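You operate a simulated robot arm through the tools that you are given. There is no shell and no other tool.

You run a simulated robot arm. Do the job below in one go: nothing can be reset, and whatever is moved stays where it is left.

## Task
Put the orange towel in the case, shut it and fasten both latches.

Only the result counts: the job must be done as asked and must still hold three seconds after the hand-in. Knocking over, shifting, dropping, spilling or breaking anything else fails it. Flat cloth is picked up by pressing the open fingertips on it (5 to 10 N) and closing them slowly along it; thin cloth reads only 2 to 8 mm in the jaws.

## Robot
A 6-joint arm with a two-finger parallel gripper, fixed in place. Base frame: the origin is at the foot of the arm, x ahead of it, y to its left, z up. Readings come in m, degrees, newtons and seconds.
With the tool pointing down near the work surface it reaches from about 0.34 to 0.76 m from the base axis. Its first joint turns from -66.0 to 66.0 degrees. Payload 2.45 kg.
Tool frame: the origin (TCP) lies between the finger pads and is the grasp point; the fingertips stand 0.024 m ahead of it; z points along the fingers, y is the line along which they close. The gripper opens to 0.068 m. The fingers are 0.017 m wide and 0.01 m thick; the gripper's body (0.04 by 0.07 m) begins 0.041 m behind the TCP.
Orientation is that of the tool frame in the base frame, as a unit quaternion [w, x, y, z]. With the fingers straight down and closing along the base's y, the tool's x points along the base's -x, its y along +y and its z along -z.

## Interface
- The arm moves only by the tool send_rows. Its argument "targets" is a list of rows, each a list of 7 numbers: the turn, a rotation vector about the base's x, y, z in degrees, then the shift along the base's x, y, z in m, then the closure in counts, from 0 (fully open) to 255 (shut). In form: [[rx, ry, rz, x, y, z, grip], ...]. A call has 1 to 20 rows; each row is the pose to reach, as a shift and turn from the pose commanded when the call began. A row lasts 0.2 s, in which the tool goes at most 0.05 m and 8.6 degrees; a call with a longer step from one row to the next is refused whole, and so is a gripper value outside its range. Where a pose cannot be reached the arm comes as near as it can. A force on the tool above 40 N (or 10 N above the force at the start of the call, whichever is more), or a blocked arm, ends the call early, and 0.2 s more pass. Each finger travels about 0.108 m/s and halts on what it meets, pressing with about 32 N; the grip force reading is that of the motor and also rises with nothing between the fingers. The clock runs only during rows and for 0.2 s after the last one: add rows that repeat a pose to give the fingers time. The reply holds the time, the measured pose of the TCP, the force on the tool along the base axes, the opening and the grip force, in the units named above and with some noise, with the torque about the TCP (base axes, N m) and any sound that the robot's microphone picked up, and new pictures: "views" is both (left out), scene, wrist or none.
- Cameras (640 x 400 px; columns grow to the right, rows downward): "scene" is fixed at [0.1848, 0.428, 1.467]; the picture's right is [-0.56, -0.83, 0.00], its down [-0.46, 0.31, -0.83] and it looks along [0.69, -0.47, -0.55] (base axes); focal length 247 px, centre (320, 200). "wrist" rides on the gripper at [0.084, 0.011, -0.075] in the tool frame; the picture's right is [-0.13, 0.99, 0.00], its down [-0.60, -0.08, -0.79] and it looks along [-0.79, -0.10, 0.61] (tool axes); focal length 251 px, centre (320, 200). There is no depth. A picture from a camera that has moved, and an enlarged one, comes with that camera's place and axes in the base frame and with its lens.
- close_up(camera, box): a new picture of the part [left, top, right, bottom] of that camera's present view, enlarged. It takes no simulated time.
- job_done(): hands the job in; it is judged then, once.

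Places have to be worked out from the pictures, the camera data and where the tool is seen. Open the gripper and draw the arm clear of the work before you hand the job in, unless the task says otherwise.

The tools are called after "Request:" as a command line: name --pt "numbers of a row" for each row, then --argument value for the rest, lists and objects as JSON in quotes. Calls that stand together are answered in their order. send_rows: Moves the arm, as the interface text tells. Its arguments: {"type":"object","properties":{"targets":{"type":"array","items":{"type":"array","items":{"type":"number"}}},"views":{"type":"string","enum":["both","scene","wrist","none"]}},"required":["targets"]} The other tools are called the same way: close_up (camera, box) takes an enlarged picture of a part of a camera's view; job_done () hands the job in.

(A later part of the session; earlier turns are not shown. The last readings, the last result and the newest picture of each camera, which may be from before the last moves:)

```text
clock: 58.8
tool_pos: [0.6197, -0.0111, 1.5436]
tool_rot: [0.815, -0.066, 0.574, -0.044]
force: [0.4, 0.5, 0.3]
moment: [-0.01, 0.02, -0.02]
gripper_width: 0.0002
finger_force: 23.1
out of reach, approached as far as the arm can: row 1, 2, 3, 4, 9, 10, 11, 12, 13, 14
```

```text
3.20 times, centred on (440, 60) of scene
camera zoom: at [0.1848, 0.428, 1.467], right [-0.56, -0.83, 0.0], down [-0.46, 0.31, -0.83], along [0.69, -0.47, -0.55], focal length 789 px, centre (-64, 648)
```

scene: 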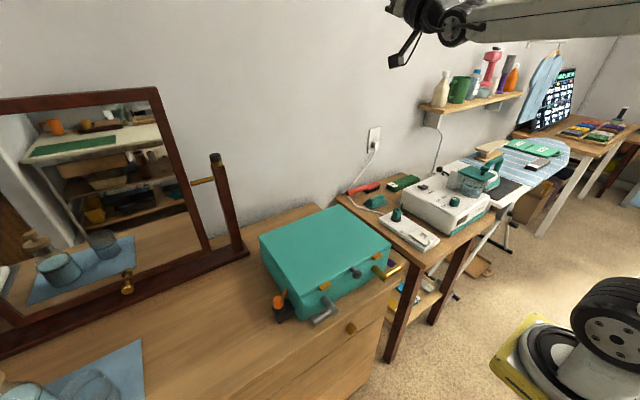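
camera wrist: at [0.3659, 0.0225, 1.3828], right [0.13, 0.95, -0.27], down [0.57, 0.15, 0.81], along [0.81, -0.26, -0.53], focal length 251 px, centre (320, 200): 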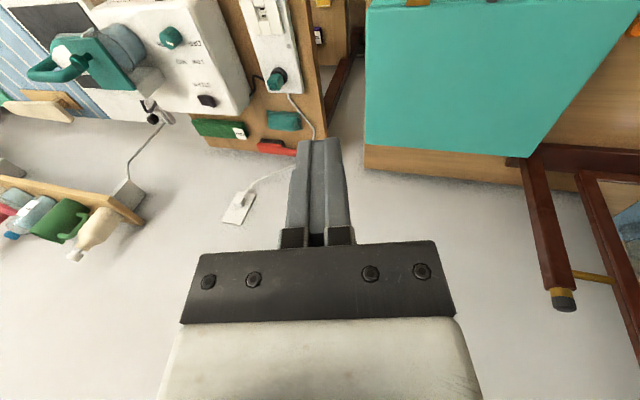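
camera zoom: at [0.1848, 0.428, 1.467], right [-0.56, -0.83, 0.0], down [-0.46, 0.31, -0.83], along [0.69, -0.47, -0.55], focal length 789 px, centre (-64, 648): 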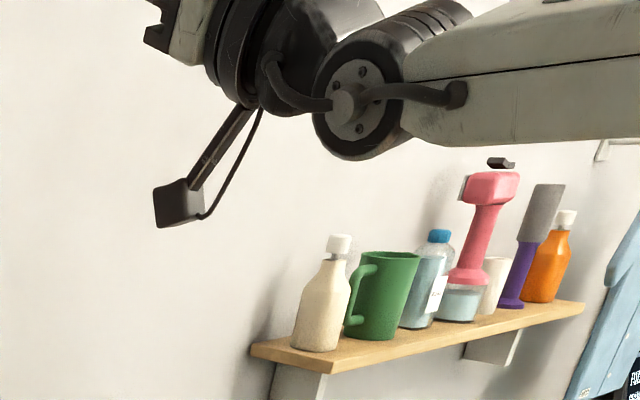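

The tool points up with the roll near +164° but the joint sign is now the normal one. A wide sweep up → left → down around the forearm axis should unwind it fully.

Request:
send_rows --pt "2.0 1.6 5.4 -0.0022 0.0145 -0.0035 255" --pt "4.1 3.2 10.7 -0.0044 0.029 -0.007 255" --pt "6.1 4.8 16.1 -0.0065 0.0434 -0.0104 255" --pt "8.1 6.4 21.4 -0.0087 0.0579 -0.0139 255" --pt "6.7 11.6 22.4 -0.0095 0.0629 -0.0312 255" --pt "5.3 16.8 23.3 -0.0104 0.0679 -0.0484 255" --pt "3.8 22.0 24.3 -0.0112 0.0729 -0.0657 255" --pt "2.4 27.2 25.2 -0.012 0.0779 -0.0829 255" --pt "1.8 32.5 22.6 -0.0143 0.0701 -0.1003 255" --pt "1.3 37.9 20.0 -0.0166 0.0623 -0.1176 255" --pt "0.7 43.2 17.4 -0.0189 0.0545 -0.135 255" --pt "0.1 48.5 14.8 -0.0212 0.0466 -0.1523 255" --pt "2.1 51.3 9.9 -0.0242 0.0323 -0.1605 255" --pt "4.1 54 5 -0.0273 0.0179 -0.1688 255" --pt "6.1 56.8 0 -0.0303 0.0036 -0.177 255" --pt "8.1 59.5 -4.9 -0.0333 -0.0108 -0.1852 255" --pt "8.1 59.5 -4.9 -0.0333 -0.0108 -0.1852 255" --views "scene"

Request:
close_up --camera "scene" --box '[340, 0, 540, 120]'

```text
clock: 62.4
tool_pos: [0.584, -0.0198, 1.3566]
tool_rot: [0.422, 0.001, 0.906, 0.0]
force: [-0.7, 0.2, 0.2]
moment: [-0.03, -0.01, 0.0]
gripper_width: 0.0
finger_force: 24.2
```

scene: 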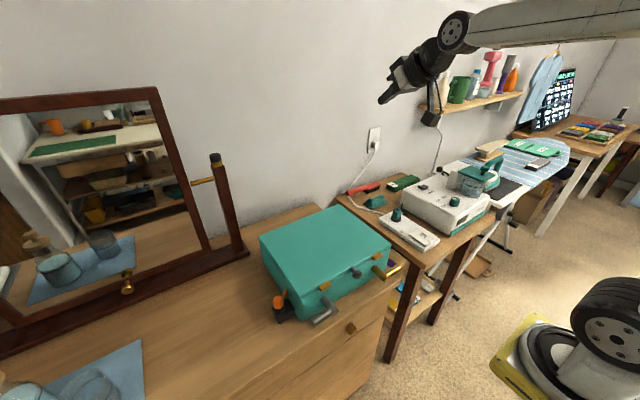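

```text
3.20 times, centred on (440, 60) of scene
camera zoom: at [0.1848, 0.428, 1.467], right [-0.56, -0.83, 0.0], down [-0.46, 0.31, -0.83], along [0.69, -0.47, -0.55], focal length 789 px, centre (-64, 648)
```

zoom: 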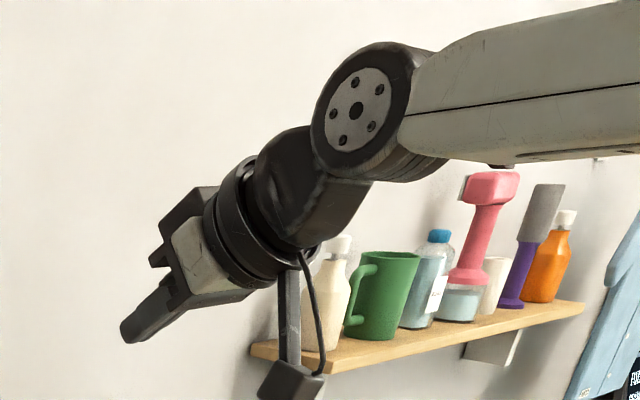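

The wrist is back to normal, with no limits reported. I'll return the tool to vertical and move to where the camera can inspect the closed lid and latches.

Request:
send_rows --pt "0 8 0 -0.02 0.005 -0.02 255" --pt "0 16 0 -0.045 0.015 -0.035 255" --pt "0 24 0 -0.07 0.03 -0.05 255" --pt "0 32 0 -0.1 0.05 -0.065 255" --pt "0 40 0 -0.13 0.07 -0.085 255" --pt "0 48 0 -0.16 0.09 -0.11 200" --pt "0 50 0 -0.19 0.11 -0.14 100" --pt "0 50 0 -0.2 0.12 -0.18 0" --pt "0 50 0 -0.2 0.12 -0.22 0" --pt "0 50 0 -0.2 0.12 -0.25 0" --pt "0 50 0 -0.2 0.12 -0.25 0" --views "both"

Request:
close_up --camera "wrist" --box '[140, 0, 500, 150]'

Request:
close_up --camera "scene" --box '[240, 190, 420, 330]'

```text
clock: 64.8
tool_pos: [0.387, 0.1013, 1.1045]
tool_rot: [0.0, 0.001, 1.0, 0.0]
force: [0.6, 0.1, 0.3]
moment: [-0.01, 0.01, 0.04]
gripper_width: 0.0678
finger_force: 0.1
camera wrist: at [0.3015, 0.1147, 1.1792], right [0.13, 0.99, 0.0], down [0.6, -0.08, 0.79], along [0.79, -0.1, -0.61], focal length 251 px, centre (320, 200)
```

scene: 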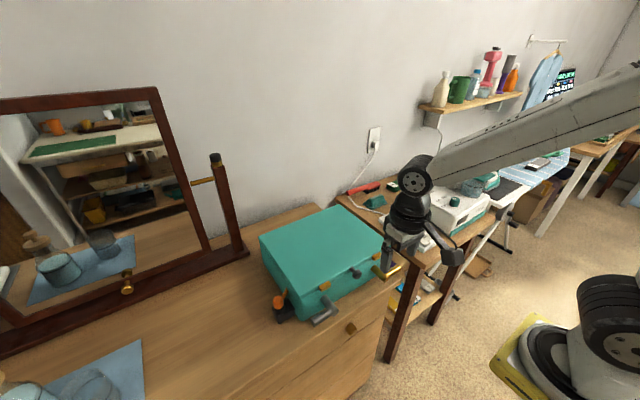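
wrist: 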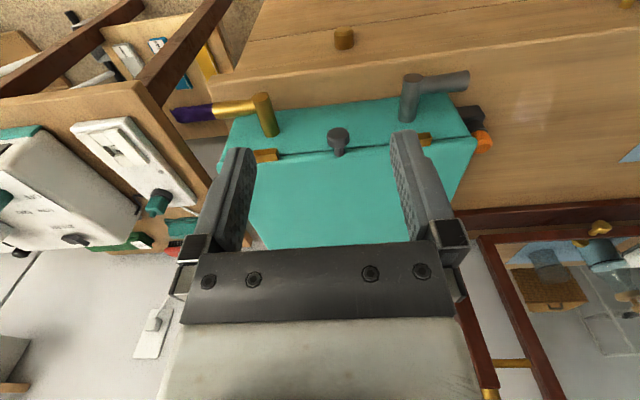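

```text
1.78 times, centred on (320, 75) of wrist
camera zoom: at [0.3015, 0.1147, 1.1792], right [0.13, 0.99, 0.0], down [0.6, -0.08, 0.79], along [0.79, -0.1, -0.61], focal length 447 px, centre (320, 422)
```

zoom: 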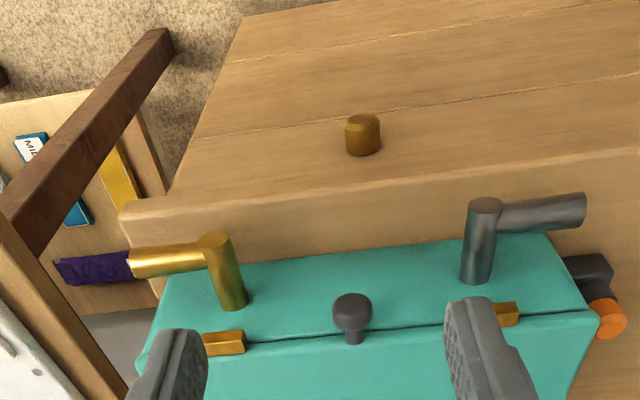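

```text
2.86 times, centred on (330, 260) of scene
camera zoom: at [0.1848, 0.428, 1.467], right [-0.56, -0.83, 0.0], down [-0.46, 0.31, -0.83], along [0.69, -0.47, -0.55], focal length 705 px, centre (291, 29)
```

zoom: 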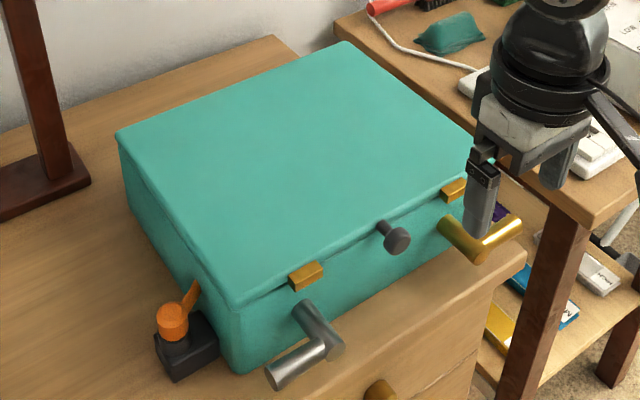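

The lid is down, though I see a thin dark line at the front seam. I'll zoom in on that.

Request:
close_up --camera "wrist" --box '[200, 90, 500, 190]'

Request:
close_up --camera "scene" --box '[290, 250, 390, 310]'

Request:
close_up --camera "scene" --box '[255, 225, 325, 320]'

```text
2.13 times, centred on (350, 140) of wrist
camera zoom: at [0.3015, 0.1147, 1.1792], right [0.13, 0.99, 0.0], down [0.6, -0.08, 0.79], along [0.79, -0.1, -0.61], focal length 536 px, centre (256, 328)
```

zoom: 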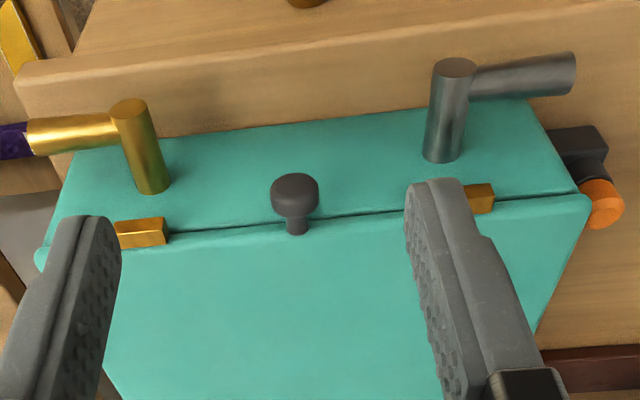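

```text
6.40 times, centred on (340, 280) of scene
camera zoom: at [0.1848, 0.428, 1.467], right [-0.56, -0.83, 0.0], down [-0.46, 0.31, -0.83], along [0.69, -0.47, -0.55], focal length 1579 px, centre (192, -312)
```

zoom: 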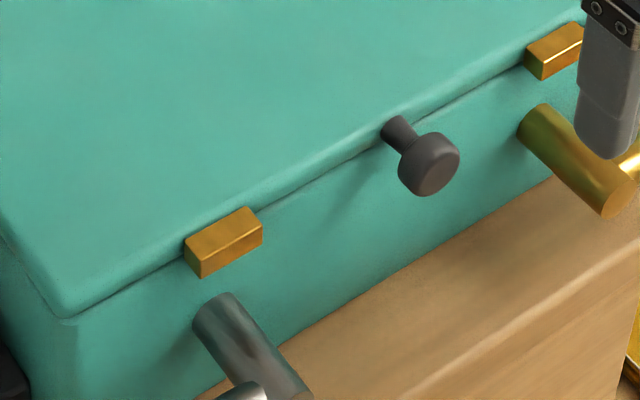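

```text
4.21 times, centred on (290, 272) of scene
camera zoom: at [0.1848, 0.428, 1.467], right [-0.56, -0.83, 0.0], down [-0.46, 0.31, -0.83], along [0.69, -0.47, -0.55], focal length 1039 px, centre (446, -105)
```

zoom: 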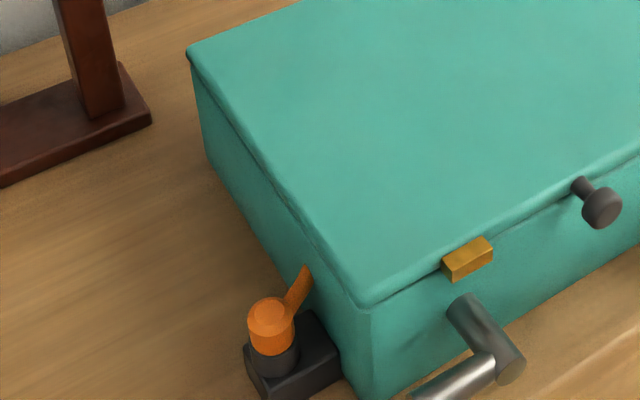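

The lid looks flush all round. To be sure it is seated, I'll press lightly on the middle of its front part with closed fingertips.

Request:
send_rows --pt "0 0 0 0.04 0.005 0 120" --pt "0 0 0 0.08 0.01 0 255" --pt "0 0 0 0.12 0.01 -0.01 255" --pt "0 0 0 0.16 0.01 -0.03 255" --pt "0 0 0 0.165 0.01 -0.06 255" --pt "0 0 0 0.165 0.01 -0.085 255" --pt "0 0 0 0.165 0.01 -0.095 255" --pt "0 0 0 0.165 0.01 -0.1 255" --pt "0 0 0 0.165 0.01 -0.103 255" --pt "0 0 0 0.165 0.01 -0.106 255" --pt "0 0 0 0.165 0.01 -0.106 255" --views "scene"

Request:
close_up --camera "scene" --box '[240, 190, 420, 330]'

```text
clock: 67.2
tool_pos: [0.5494, 0.1094, 0.9997]
tool_rot: [0.0, 0.001, 1.0, 0.0]
force: [-0.6, -0.5, -0.2]
moment: [-0.01, 0.02, -0.03]
gripper_width: 0.0
finger_force: 23.4
```

scene: 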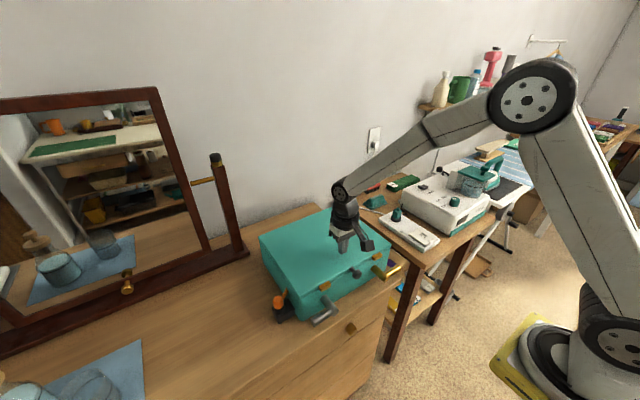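

```text
2.86 times, centred on (330, 260) of scene
camera zoom: at [0.1848, 0.428, 1.467], right [-0.56, -0.83, 0.0], down [-0.46, 0.31, -0.83], along [0.69, -0.47, -0.55], focal length 705 px, centre (291, 29)
```

zoom: 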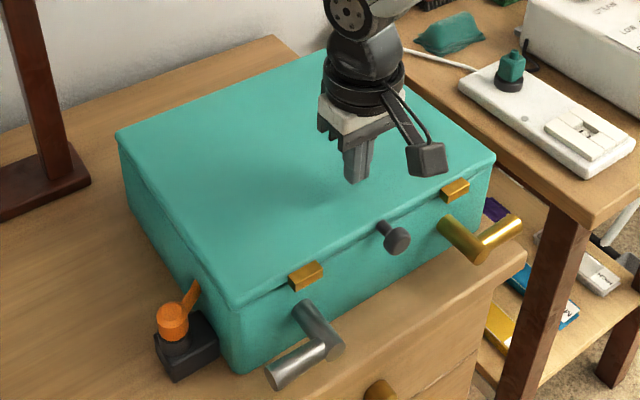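

There's no contact yet with the tips at z≈0.976. I'll continue down in small steps.

Request:
send_rows --pt "0 0 0 0 0 -0.002 255" --pt "0 0 0 0 0 -0.004 255" --pt "0 0 0 0 0 -0.006 255" --pt "0 0 0 0 0 -0.008 255" --pt "0 0 0 0 0 -0.008 255" --views "none"

```text
clock: 68.4
tool_pos: [0.5494, 0.1103, 0.992]
tool_rot: [0.001, 0.0, 1.0, -0.001]
force: [0.3, -0.2, 0.2]
moment: [0.0, 0.01, 0.0]
gripper_width: 0.0002
finger_force: 23.5
```

Request:
send_rows --pt "0 0 0 0 0 -0.002 255" --pt "0 0 0 0 0 -0.004 255" --pt "0 0 0 0 0 -0.006 255" --pt "0 0 0 0 0 -0.008 255" --pt "0 0 0 0 0 -0.01 255" --pt "0 0 0 0 0 -0.01 255" --views "scene"

Request:
close_up --camera "scene" --box '[240, 190, 420, 330]'

```text
clock: 69.8
tool_pos: [0.55, 0.11, 0.9804]
tool_rot: [-0.001, 0.001, 1.0, -0.001]
force: [0.2, 0.1, 0.0]
moment: [-0.01, -0.04, 0.0]
gripper_width: 0.0
finger_force: 23.9
```

scene: 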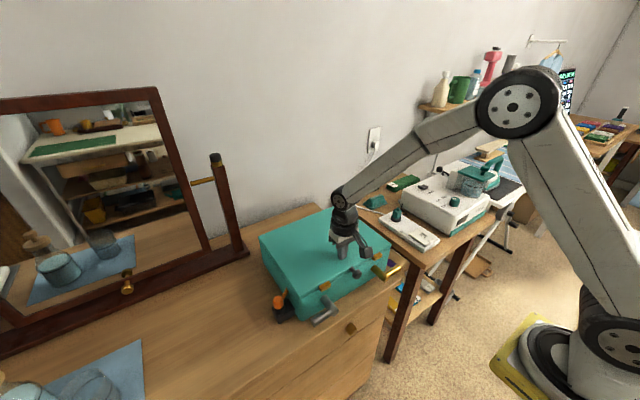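

```text
2.86 times, centred on (330, 260) of scene
camera zoom: at [0.1848, 0.428, 1.467], right [-0.56, -0.83, 0.0], down [-0.46, 0.31, -0.83], along [0.69, -0.47, -0.55], focal length 705 px, centre (291, 29)
```

zoom: 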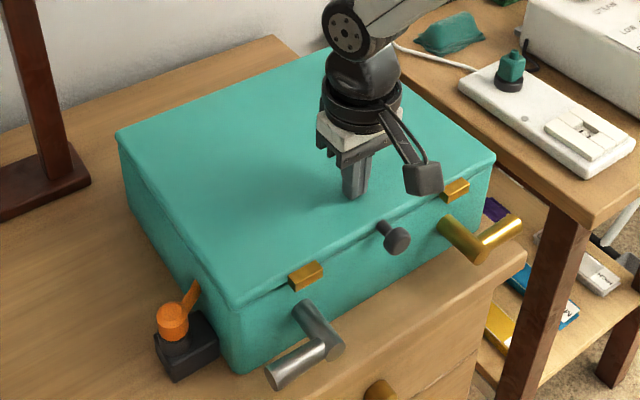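

There's still no contact with the tips at z≈0.957, so the lid top is lower than I estimated. I'll continue in small steps.

Request:
send_rows --pt "0 0 0 0 0 -0.002 255" --pt "0 0 0 0 0 -0.004 255" --pt "0 0 0 0 0 -0.006 255" --pt "0 0 0 0 0 -0.008 255" --pt "0 0 0 0 0 -0.008 255" --views "wrist"

```text
clock: 70.8
tool_pos: [0.5489, 0.1094, 0.9784]
tool_rot: [0.0, 0.001, 1.0, 0.0]
force: [-9.5, -1.5, 16.3]
moment: [-0.04, 0.24, -0.05]
gripper_width: 0.0
finger_force: 23.8
stopped in row 4: the force on the tool passed its limit at 45 N (the readings are from after the stop); the commanded pose is now the measured one
camera wrist: at [0.4649, 0.1218, 1.053], right [0.13, 0.99, 0.0], down [0.6, -0.08, 0.79], along [0.79, -0.1, -0.61], focal length 251 px, centre (320, 200)
```

wrist: 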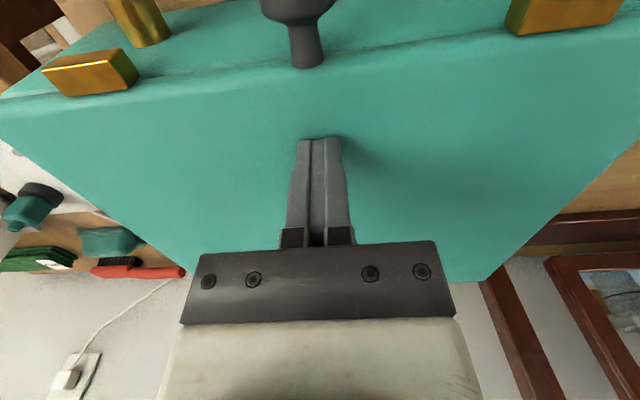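

Contact is firm with the lid top at z≈0.954 and it didn't yield, so the lid is fully seated. I'll lift off and back away to study the latch handles from the front.

Request:
send_rows --pt "0 0 0 0 0 0.02 255" --pt "0 0 0 0 0 0.06 255" --pt "0 0 0 -0.04 0.02 0.08 200" --pt "0 0 0 -0.08 0.04 0.08 100" --pt "0 0 0 -0.12 0.06 0.08 0" --pt "0 0 0 -0.16 0.08 0.07 0" --pt "0 0 0 -0.18 0.09 0.05 0" --pt "0 0 0 -0.18 0.09 0.04 0" --pt "0 0 0 -0.18 0.09 0.04 0" --views "both"

Request:
close_up --camera "wrist" --box '[150, 40, 470, 240]'

Request:
close_up --camera "scene" --box '[290, 230, 410, 330]'

```text
clock: 72.8
tool_pos: [0.3693, 0.1998, 1.0152]
tool_rot: [0.002, 0.0, 1.0, 0.0]
force: [0.0, 0.1, -0.6]
moment: [-0.02, 0.03, 0.02]
gripper_width: 0.068
finger_force: 0.1
camera wrist: at [0.2849, 0.2119, 1.0903], right [0.13, 0.99, 0.0], down [0.6, -0.08, 0.79], along [0.79, -0.1, -0.61], focal length 251 px, centre (320, 200)
```

scene: 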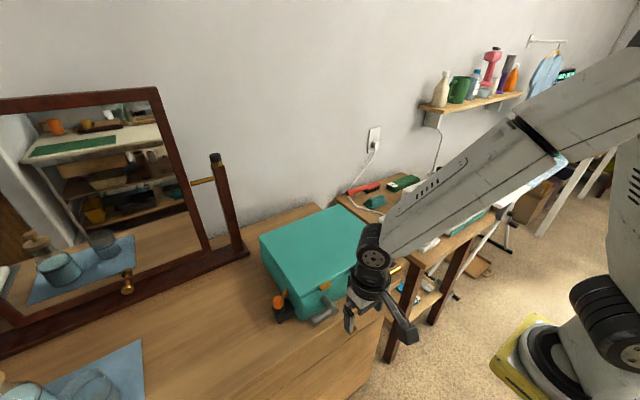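
wrist: 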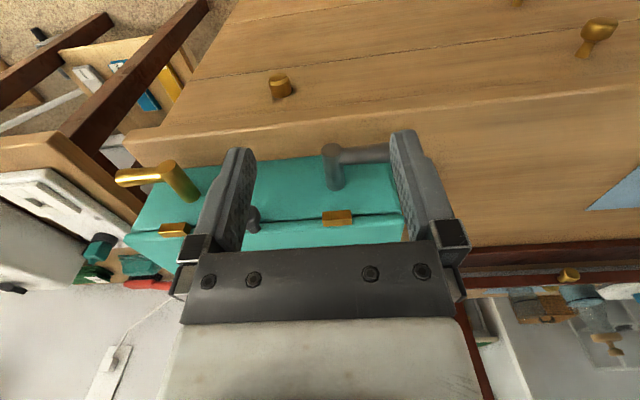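

```text
2.00 times, centred on (310, 140) of wrist
camera zoom: at [0.2849, 0.2119, 1.0903], right [0.13, 0.99, 0.0], down [0.6, -0.08, 0.79], along [0.79, -0.1, -0.61], focal length 503 px, centre (340, 320)
```

zoom: 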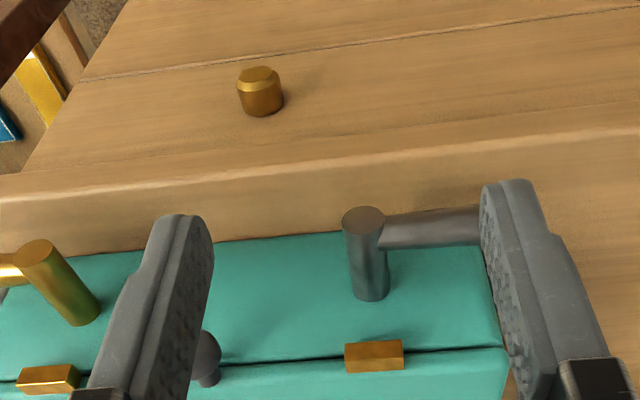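

```text
4.00 times, centred on (350, 280) of scene
camera zoom: at [0.1847, 0.428, 1.467], right [-0.56, -0.83, 0.0], down [-0.46, 0.31, -0.83], along [0.69, -0.47, -0.55], focal length 987 px, centre (200, -120)
```

zoom: 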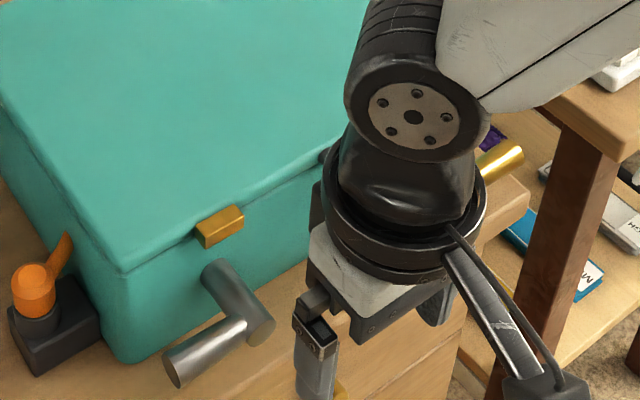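

The levers are L-shaped, pivoting about posts on the front wall directly below the lid's gold tabs: grey at y≈0.20 with its arm toward +y, gold at y≈0.02 with its arm toward −y. The dresser blocks turning them down, so they turn up over the tabs. I'll yaw the tool −90° so the fingers close along x and can hold a lever arm like a pin.

Request:
send_rows --pt "0 0 -8.2 0.004 0.01 0.01 0" --pt "0 0 -16.4 0.008 0.02 0.02 0" --pt "0 0 -24.6 0.012 0.03 0.03 0" --pt "0 0 -32.8 0.016 0.04 0.04 0" --pt "0 0 -41 0.02 0.05 0.045 0" --pt "0 0 -49.2 0.024 0.06 0.045 0" --pt "0 0 -57.4 0.028 0.07 0.045 0" --pt "0 0 -65.6 0.032 0.08 0.045 0" --pt "0 0 -73.8 0.036 0.09 0.045 0" --pt "0 0 -82 0.04 0.095 0.045 0" --pt "0 0 -90 0.045 0.1 0.045 0" --pt "0 0 -90 0.045 0.1 0.045 0" --views "both"

Request:
close_up --camera "wrist" --box '[160, 0, 480, 200]'

```text
clock: 75.4
tool_pos: [0.4157, 0.2992, 1.0616]
tool_rot: [0.001, 0.708, 0.707, 0.0]
force: [0.2, 0.4, 0.6]
moment: [0.0, 0.03, 0.0]
gripper_width: 0.0682
finger_force: 0.0
camera wrist: at [0.4261, 0.3848, 1.1365], right [0.99, -0.13, 0.0], down [-0.08, -0.6, 0.79], along [-0.1, -0.79, -0.61], focal length 251 px, centre (320, 200)
```

scene: 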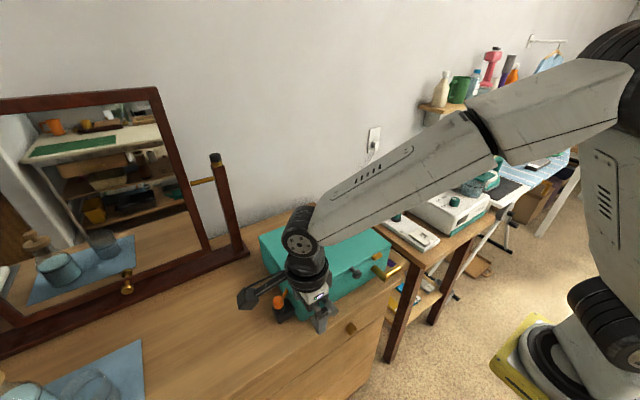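
wrist: 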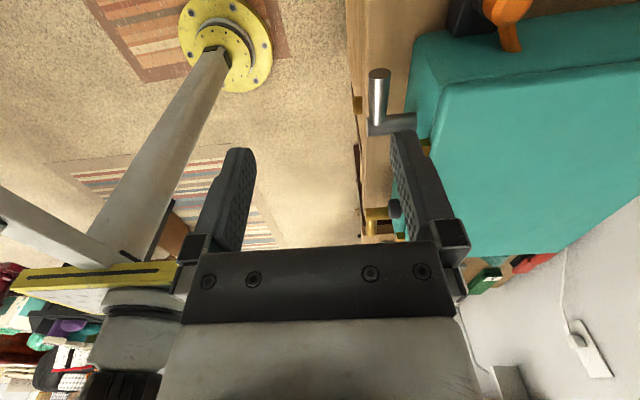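

```text
2.00 times, centred on (320, 100) of wrist
camera zoom: at [0.4261, 0.3848, 1.1365], right [0.99, -0.13, 0.0], down [-0.08, -0.6, 0.79], along [-0.1, -0.79, -0.61], focal length 503 px, centre (320, 400)
```

zoom: 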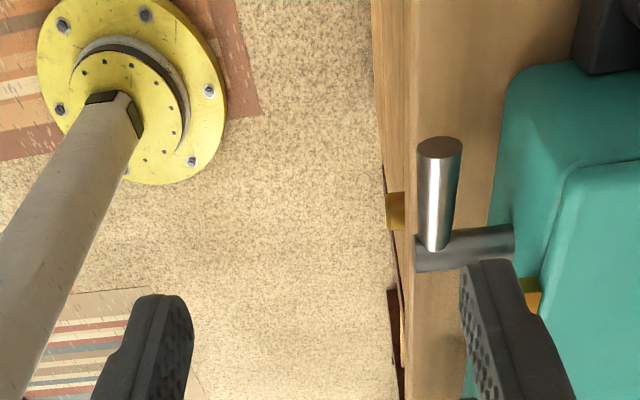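

From this side view the front wall is at x≈0.508. The grey arm's axis is at x≈0.466, from the pivot at y≈0.205 to its end at y≈0.267, about 20 mm thick. I'll move above the arm at y≈0.252 with a 45 mm opening and check alignment.

Request:
send_rows --pt "0 0 0 0.02 -0.02 0 40" --pt "0 0 0 0.04 -0.04 0 86" --pt "0 0 0 0.051 -0.047 -0.03 86" --pt "0 0 0 0.051 -0.047 -0.06 86" --pt "0 0 0 0.051 -0.047 -0.085 86" --pt "0 0 0 0.051 -0.047 -0.085 86" --views "both"

Request:
close_up --camera "wrist" --box '[200, 0, 440, 150]'

Request:
close_up --camera "scene" --box '[250, 230, 370, 330]'

```text
clock: 76.8
tool_pos: [0.468, 0.2512, 0.9781]
tool_rot: [0.001, 0.707, 0.707, -0.001]
force: [0.7, 0.7, -0.7]
moment: [-0.02, -0.02, -0.02]
gripper_width: 0.0451
finger_force: 0.1
camera wrist: at [0.4779, 0.3376, 1.0526], right [0.99, -0.13, 0.0], down [-0.08, -0.6, 0.79], along [-0.1, -0.79, -0.61], focal length 251 px, centre (320, 200)
```

scene: 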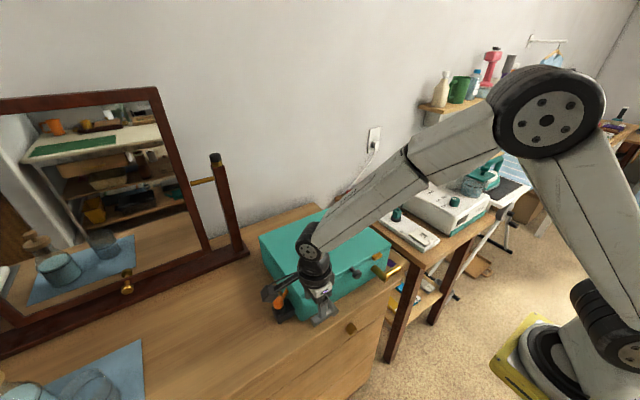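
wrist: 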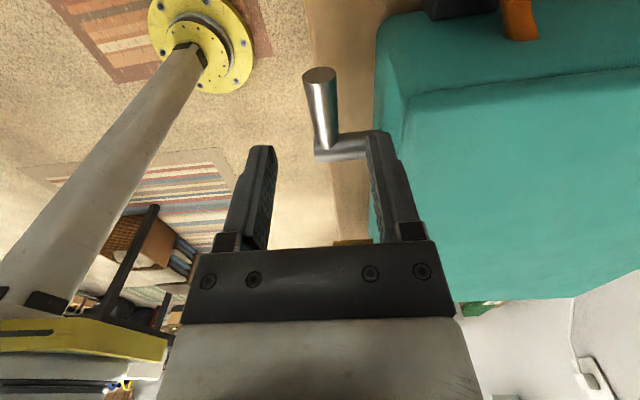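

```text
2.67 times, centred on (320, 75) of wrist
camera zoom: at [0.4779, 0.3376, 1.0526], right [0.99, -0.13, 0.0], down [-0.08, -0.6, 0.79], along [-0.1, -0.79, -0.61], focal length 670 px, centre (320, 533)
```

zoom: 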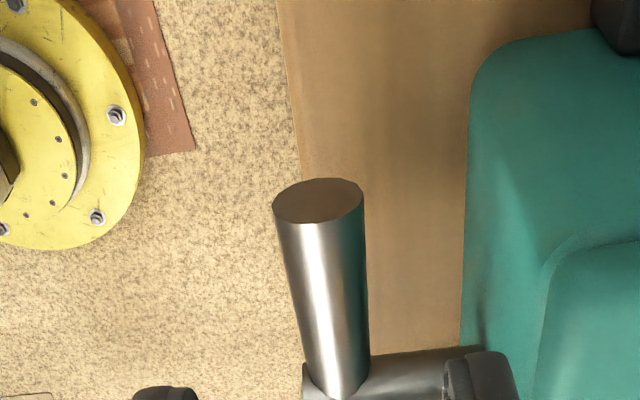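

```text
4.00 times, centred on (310, 280) of scene
camera zoom: at [0.1848, 0.428, 1.467], right [-0.56, -0.83, 0.0], down [-0.46, 0.31, -0.83], along [0.69, -0.47, -0.55], focal length 987 px, centre (360, -120)
```

zoom: 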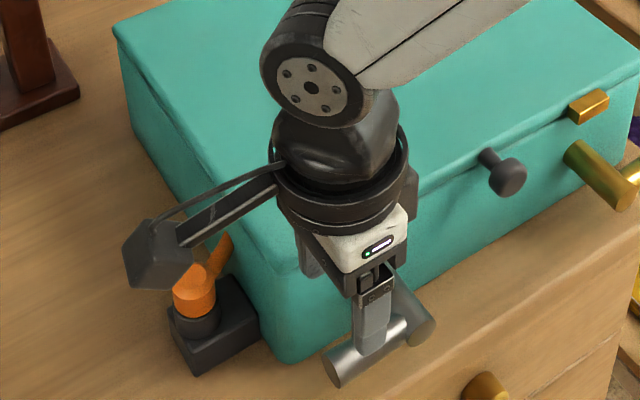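

Alignment is good: the arm axis is at x≈0.468 and z≈0.90, centered between the fingers. I'll lower and grip it.

Request:
send_rows --pt "0 0 0 0 -0.002 -0.02 86" --pt "0 0 0 0 -0.003 -0.04 86" --pt "0 0 0 0 -0.003 -0.055 86" --pt "0 0 0 0 -0.003 -0.065 86" --pt "0 0 0 0 -0.003 -0.065 86" --pt "0 0 0 0 -0.003 -0.065 130" --pt "0 0 0 0 -0.003 -0.065 170" --pt "0 0 0 0 -0.003 -0.065 220" --pt "0 0 0 0 -0.003 -0.065 220" --views "both"

Request:
close_up --camera "wrist" --box '[200, 40, 440, 190]'

```text
clock: 78.8
tool_pos: [0.4686, 0.2503, 0.9125]
tool_rot: [0.002, 0.707, 0.707, 0.002]
force: [18.1, -4.2, -5.5]
moment: [0.23, -0.37, 0.07]
gripper_width: 0.0213
finger_force: 38.2
camera wrist: at [0.4779, 0.336, 0.9878], right [0.99, -0.13, 0.0], down [-0.08, -0.6, 0.79], along [-0.1, -0.79, -0.61], focal length 251 px, centre (320, 200)
```

scene: 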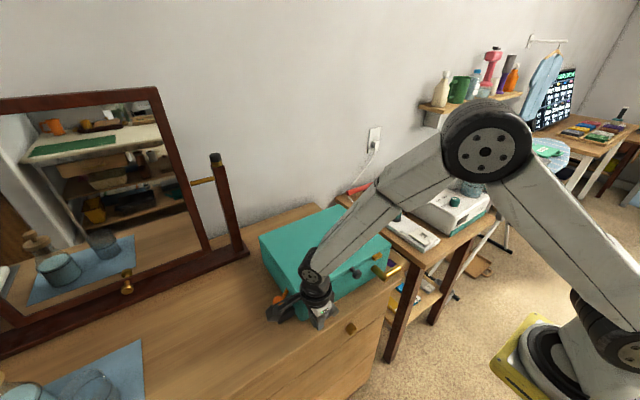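
wrist: 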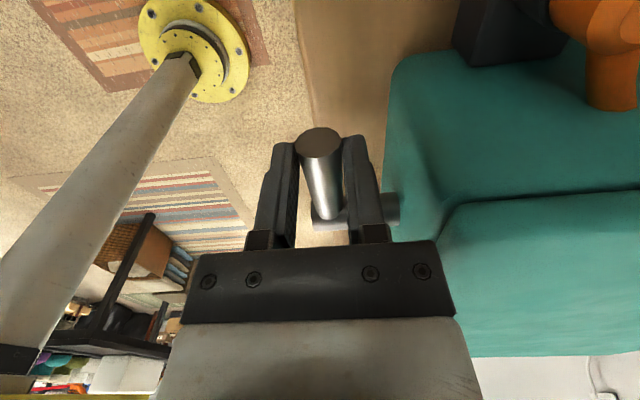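

```text
2.67 times, centred on (320, 115) of wrist
camera zoom: at [0.4779, 0.336, 0.9878], right [0.99, -0.13, 0.0], down [-0.08, -0.6, 0.79], along [-0.1, -0.79, -0.61], focal length 670 px, centre (320, 427)
```

zoom: 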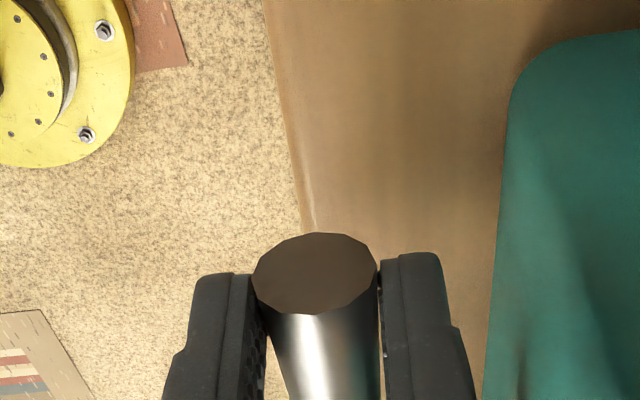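

The arm is held with ~18 N sideways load from a millimetre or two of offset. I'll ease +x slightly and try the first 20° upward along the arc while watching the force.

Request:
send_rows --pt "0 0 0 0.0015 0 0 220" --pt "0 0 0 0.0015 -0.0002 0.004 220" --pt "0 0 0 0.0015 -0.0007 0.0078 220" --pt "0 0 0 0.0015 -0.0015 0.0116 220" --pt "0 0 0 0.0015 -0.0027 0.0154 220" --pt "0 0 0 0.0015 -0.0027 0.0154 220" --views "both"

Request:
close_up --camera "wrist" --box '[200, 40, 440, 240]'

Request:
close_up --camera "scene" --box '[250, 230, 370, 330]'

```text
clock: 80.2
tool_pos: [0.4679, 0.249, 0.9279]
tool_rot: [0.001, 0.708, 0.707, 0.0]
force: [9.0, 3.7, -5.9]
moment: [0.41, -0.32, 0.05]
gripper_width: 0.0213
finger_force: 38.6
camera wrist: at [0.4782, 0.3334, 1.0027], right [0.99, -0.13, 0.0], down [-0.08, -0.6, 0.79], along [-0.1, -0.79, -0.61], focal length 251 px, centre (320, 200)
```

scene: 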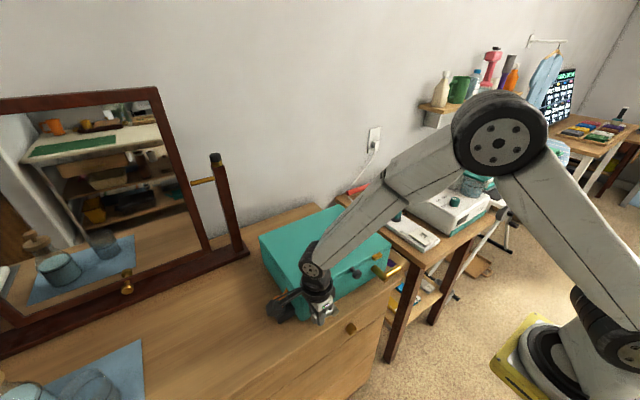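
wrist: 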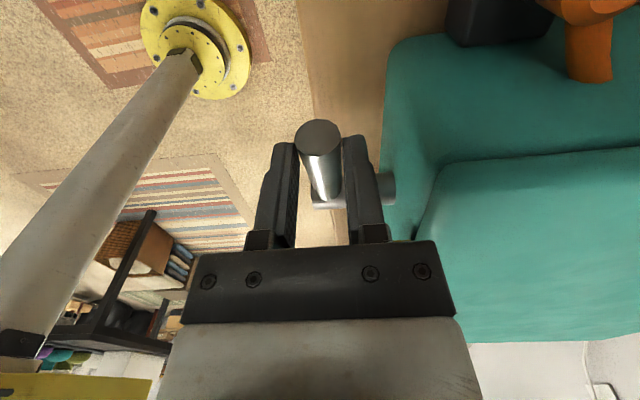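

```text
2.00 times, centred on (320, 140) of wrist
camera zoom: at [0.4782, 0.3334, 1.0027], right [0.99, -0.13, 0.0], down [-0.08, -0.6, 0.79], along [-0.1, -0.79, -0.61], focal length 503 px, centre (320, 320)
```

zoom: 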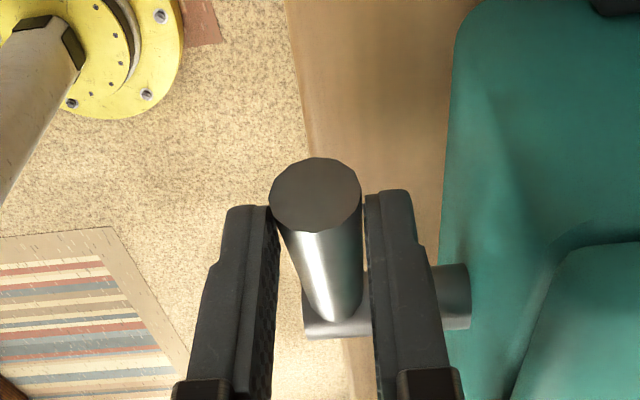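

```text
4.00 times, centred on (310, 280) of scene
camera zoom: at [0.1851, 0.4281, 1.4669], right [-0.56, -0.83, 0.0], down [-0.46, 0.31, -0.83], along [0.69, -0.47, -0.55], focal length 987 px, centre (360, -120)
```

zoom: 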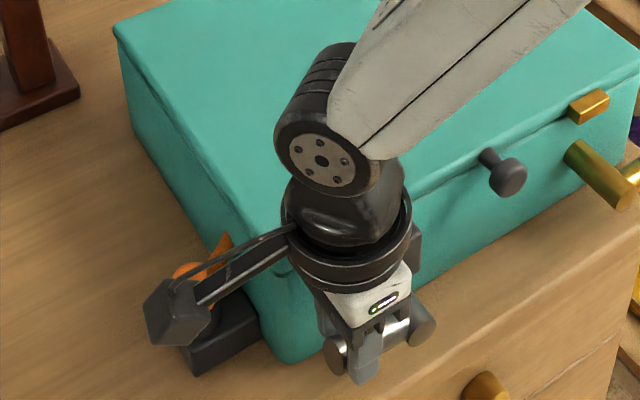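

The lever is turning with light resistance. I'll continue along the arc to about 60°.

Request:
send_rows --pt "0 0 0 0 -0.0016 0.0037 220" --pt "0 0 0 0 -0.0033 0.0071 220" --pt "0 0 0 0 -0.0055 0.0104 220" --pt "0 0 0 0 -0.0078 0.0135 220" --pt "0 0 0 0 -0.0105 0.0164 220" --pt "0 0 0 0 -0.0134 0.0191 220" --pt "0 0 0 0 -0.0165 0.0215 220" --pt "0 0 0 0 -0.0198 0.0236 220" --pt "0 0 0 0 -0.0198 0.0236 220" --views "both"

Request:
close_up --camera "wrist" --box '[200, 40, 440, 240]'

Request:
close_up --camera "scene" --box '[250, 230, 370, 330]'

```text
clock: 82.2
tool_pos: [0.4678, 0.2277, 0.9521]
tool_rot: [0.001, 0.708, 0.706, -0.001]
force: [-0.7, -0.1, 0.8]
moment: [0.02, 0.0, 0.05]
gripper_width: 0.0093
finger_force: 0.1
camera wrist: at [0.4786, 0.3132, 1.0254], right [0.99, -0.13, 0.0], down [-0.08, -0.6, 0.79], along [-0.1, -0.79, -0.61], focal length 251 px, centre (320, 200)
```

scene: 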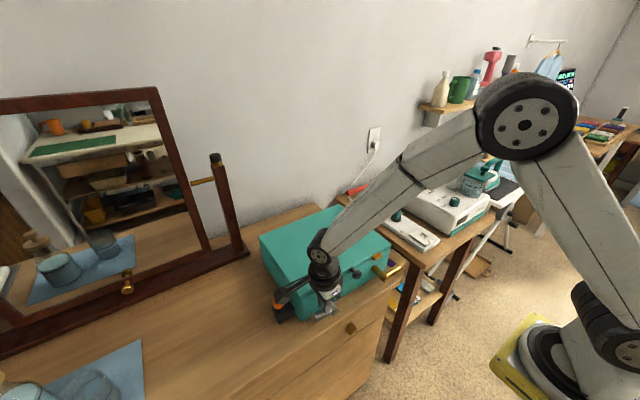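
wrist: 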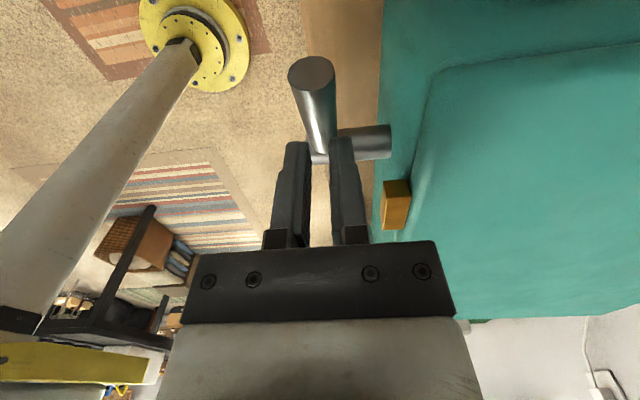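

```text
2.00 times, centred on (320, 140) of wrist
camera zoom: at [0.4786, 0.3132, 1.0254], right [0.99, -0.13, 0.0], down [-0.08, -0.6, 0.79], along [-0.1, -0.79, -0.61], focal length 503 px, centre (320, 320)
```

zoom: 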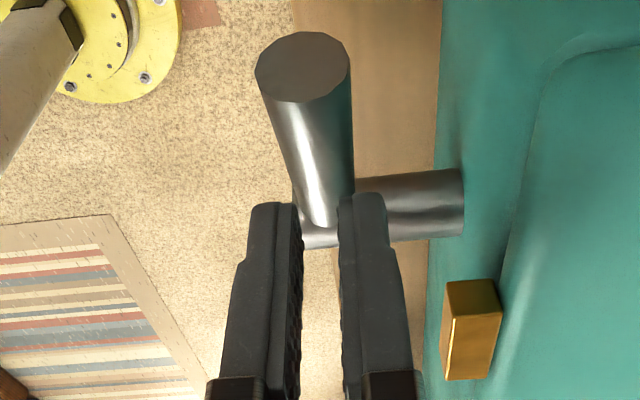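

```text
4.00 times, centred on (310, 280) of scene
camera zoom: at [0.1848, 0.428, 1.467], right [-0.56, -0.83, 0.0], down [-0.46, 0.31, -0.83], along [0.69, -0.47, -0.55], focal length 987 px, centre (360, -120)
```

zoom: 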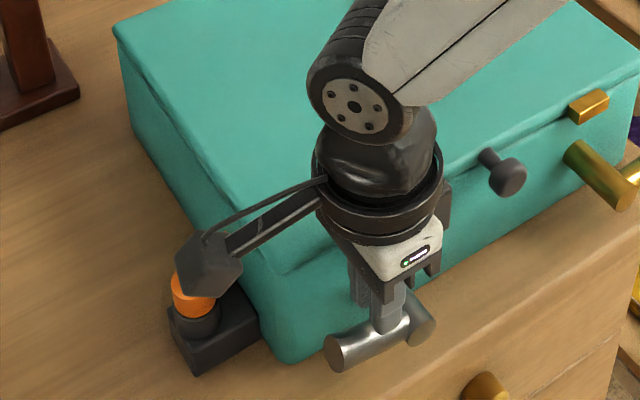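

The fingers slipped off the lever, which stayed at about 20°; I had it too close to the fingertips. I'll re-grip with the arm deeper between the pads.

Request:
send_rows --pt "0 0 0 0 0.005 0.02 86" --pt "0 0 0 0 0.015 0.025 86" --pt "0 0 0 0 0.0225 0.02 86" --pt "0 0 0 0 0.0225 0 86" --pt "0 0 0 0 0.0225 -0.02 86" --pt "0 0 0 0 0.0225 -0.035 86" --pt "0 0 0 0 0.0225 -0.045 86" --pt "0 0 0 0 0.0225 -0.045 86" --views "both"

Request:
close_up --camera "wrist" --box '[200, 40, 440, 240]'

```text
clock: 84.0
tool_pos: [0.4677, 0.2507, 0.9043]
tool_rot: [0.001, 0.707, 0.707, 0.0]
force: [0.7, 0.0, 0.9]
moment: [0.02, 0.01, 0.01]
gripper_width: 0.0449
finger_force: 0.0
camera wrist: at [0.479, 0.3355, 0.9791], right [0.99, -0.13, 0.0], down [-0.08, -0.6, 0.79], along [-0.1, -0.79, -0.61], focal length 251 px, centre (320, 200)
```

scene: 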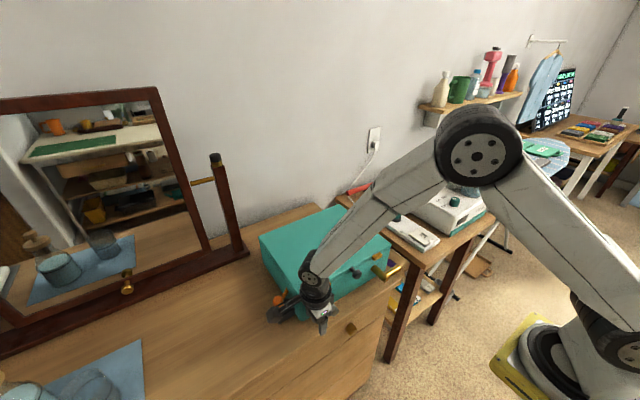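
wrist: 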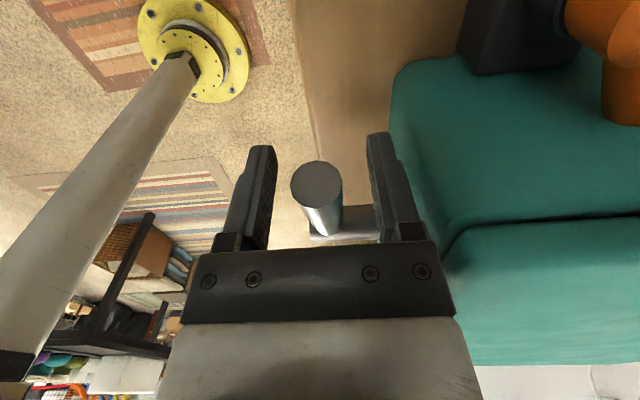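

```text
2.00 times, centred on (320, 140) of wrist
camera zoom: at [0.479, 0.3355, 0.9791], right [0.99, -0.13, 0.0], down [-0.08, -0.6, 0.79], along [-0.1, -0.79, -0.61], focal length 503 px, centre (320, 320)
```

zoom: 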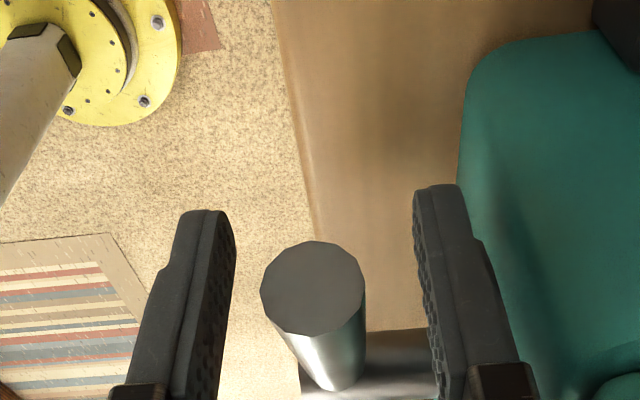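

The arm is now at pad-centre depth. I'll grip fully and lift in small steps, checking the forces.

Request:
send_rows --pt "0 0 0 0 0 0 150" --pt "0 0 0 0 0 0 255" --pt "0 0 0 0 0 0 255" --pt "0 0 0 0 0 0 255" --views "none"

Request:
send_rows --pt "0 0 0 0 -0.0015 0.004 255" --pt "0 0 0 0 -0.003 0.008 255" --pt "0 0 0 0 -0.003 0.008 255" --views "wrist"

```text
clock: 85.0
tool_pos: [0.4661, 0.2499, 0.905]
tool_rot: [0.001, 0.707, 0.707, -0.001]
force: [-8.5, 2.6, 0.2]
moment: [0.0, -0.01, -0.06]
gripper_width: 0.0216
finger_force: 38.8
```

```text
clock: 85.8
tool_pos: [0.4672, 0.2471, 0.9123]
tool_rot: [0.001, 0.707, 0.707, -0.001]
force: [-7.1, 9.7, -18.1]
moment: [1.02, 0.0, -0.07]
gripper_width: 0.0219
finger_force: 38.6
camera wrist: at [0.4784, 0.3323, 0.9871], right [0.99, -0.13, 0.0], down [-0.08, -0.6, 0.79], along [-0.1, -0.79, -0.61], focal length 251 px, centre (320, 200)
```

wrist: 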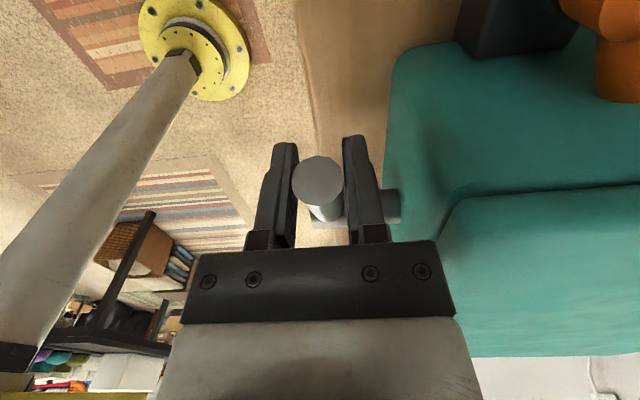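

The moment builds quickly (about 1 N·m) because the clamped pads resist the lever turning while my tool stays upright. I'll release, re-grip with the tool rolled −25°, and roll it along with the lever as it rises.

Request:
send_rows --pt "0 0 0 0 0 0 86" --pt "0 0 0 0 0 0 86" --pt "0 0 0 0 0.005 0.02 86" --pt "0 0 0 0 0.01 0.05 86" --pt "-8 0 0 0 0.02 0.06 86" --pt "-16 0 0 0 0.03 0.06 86" --pt "-25 0 0 0 0.03 0.055 86" --pt "-25 0 0 0 0.03 0.055 86" --views "none"

```text
refused: row 7 steps farther than a row can; nothing moved
```

The last row asked for a 9° step. I'll split the roll evenly and re-send.

Request:
send_rows --pt "0 0 0 0 0 0 86" --pt "0 0 0 0 0 0 86" --pt "0 0 0 0 0.005 0.02 86" --pt "0 0 0 0 0.01 0.05 86" --pt "-8 0 0 0 0.02 0.06 86" --pt "-16 0 0 0 0.03 0.06 86" --pt "-24 0 0 0 0.03 0.055 86" --pt "-25 0 0 0 0.03 0.055 86" --pt "-25 0 0 0 0.03 0.055 86" --views "both"

Request:
close_up --camera "wrist" --box '[200, 0, 440, 150]'

Request:
close_up --camera "scene" --box '[250, 230, 370, 330]'

```text
clock: 87.8
tool_pos: [0.4676, 0.2767, 0.9714]
tool_rot: [0.155, 0.69, 0.69, -0.154]
force: [0.4, -0.4, 0.0]
moment: [-0.02, 0.01, 0.0]
gripper_width: 0.0449
finger_force: 0.1
camera wrist: at [0.4776, 0.3859, 1.0017], right [0.99, -0.12, 0.06], down [-0.08, -0.21, 0.97], along [-0.1, -0.97, -0.22], focal length 251 px, centre (320, 200)
```

scene: 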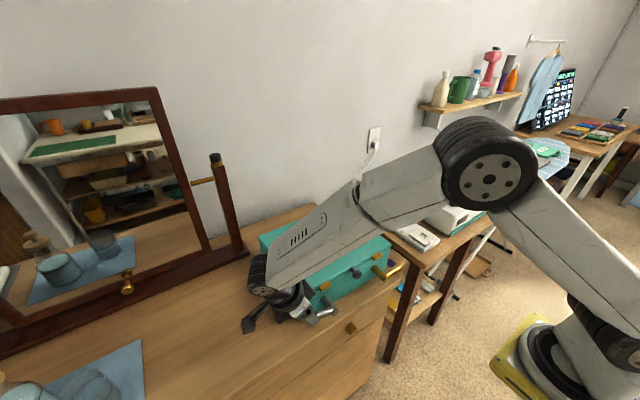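
wrist: 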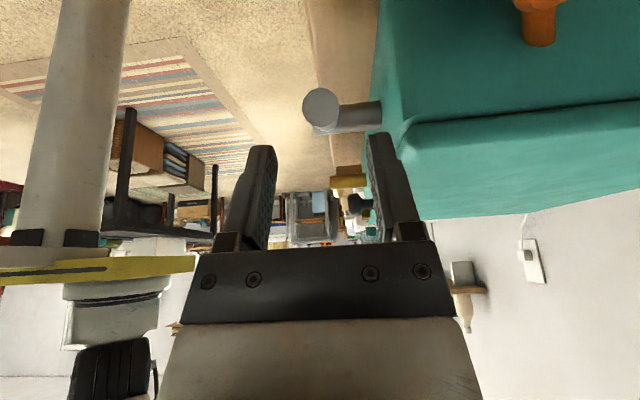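

```text
2.67 times, centred on (320, 75) of wrist
camera zoom: at [0.4776, 0.3859, 1.0017], right [0.99, -0.12, 0.06], down [-0.08, -0.21, 0.97], along [-0.1, -0.97, -0.22], focal length 670 px, centre (320, 533)
```

zoom: 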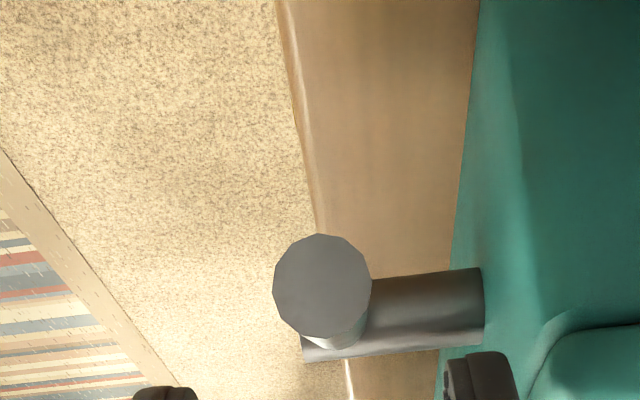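

```text
4.00 times, centred on (310, 280) of scene
camera zoom: at [0.1847, 0.428, 1.467], right [-0.56, -0.83, 0.0], down [-0.46, 0.31, -0.83], along [0.69, -0.47, -0.55], focal length 987 px, centre (360, -120)
```

zoom: 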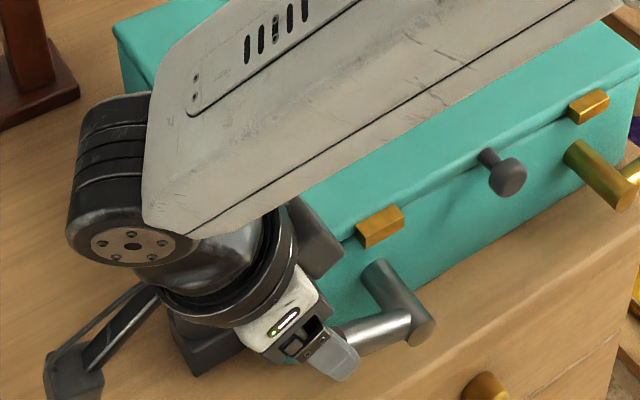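

From this angle the lever is at about 24°, with its pivot at (y≈0.205, z≈0.896). I'll slide down along the tool axis to a grip point 45 mm from the pivot and close.

Request:
send_rows --pt "0 0 0 0 -0.009 -0.019 86" --pt "0 0 0 0 -0.018 -0.037 86" --pt "0 0 0 0 -0.025 -0.05 86" --pt "0 0 0 0 -0.0295 -0.057 86" --pt "0 0 0 0 -0.0295 -0.057 86" --pt "0 0 0 0 -0.0295 -0.057 150" --pt "0 0 0 0 -0.0295 -0.057 230" --pt "0 0 0 0 -0.0295 -0.057 230" --pt "0 0 0 0 -0.0295 -0.057 230" --views "wrist"

```text
clock: 89.8
tool_pos: [0.4684, 0.248, 0.911]
tool_rot: [0.154, 0.69, 0.69, -0.154]
force: [0.0, -1.0, -3.2]
moment: [0.15, 0.01, 0.02]
gripper_width: 0.0215
finger_force: 38.4
camera wrist: at [0.4783, 0.3565, 0.944], right [0.99, -0.12, 0.06], down [-0.08, -0.21, 0.97], along [-0.1, -0.97, -0.22], focal length 251 px, centre (320, 200)
```

wrist: 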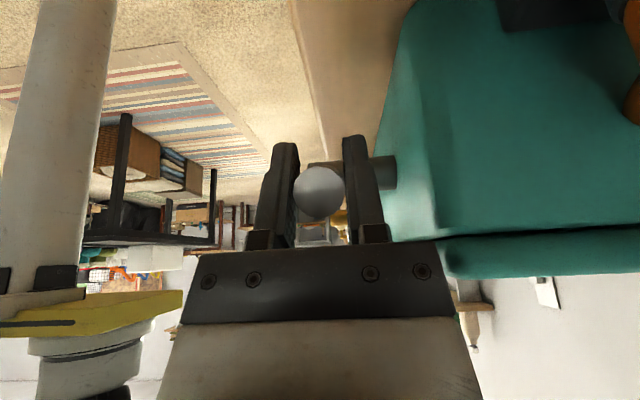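

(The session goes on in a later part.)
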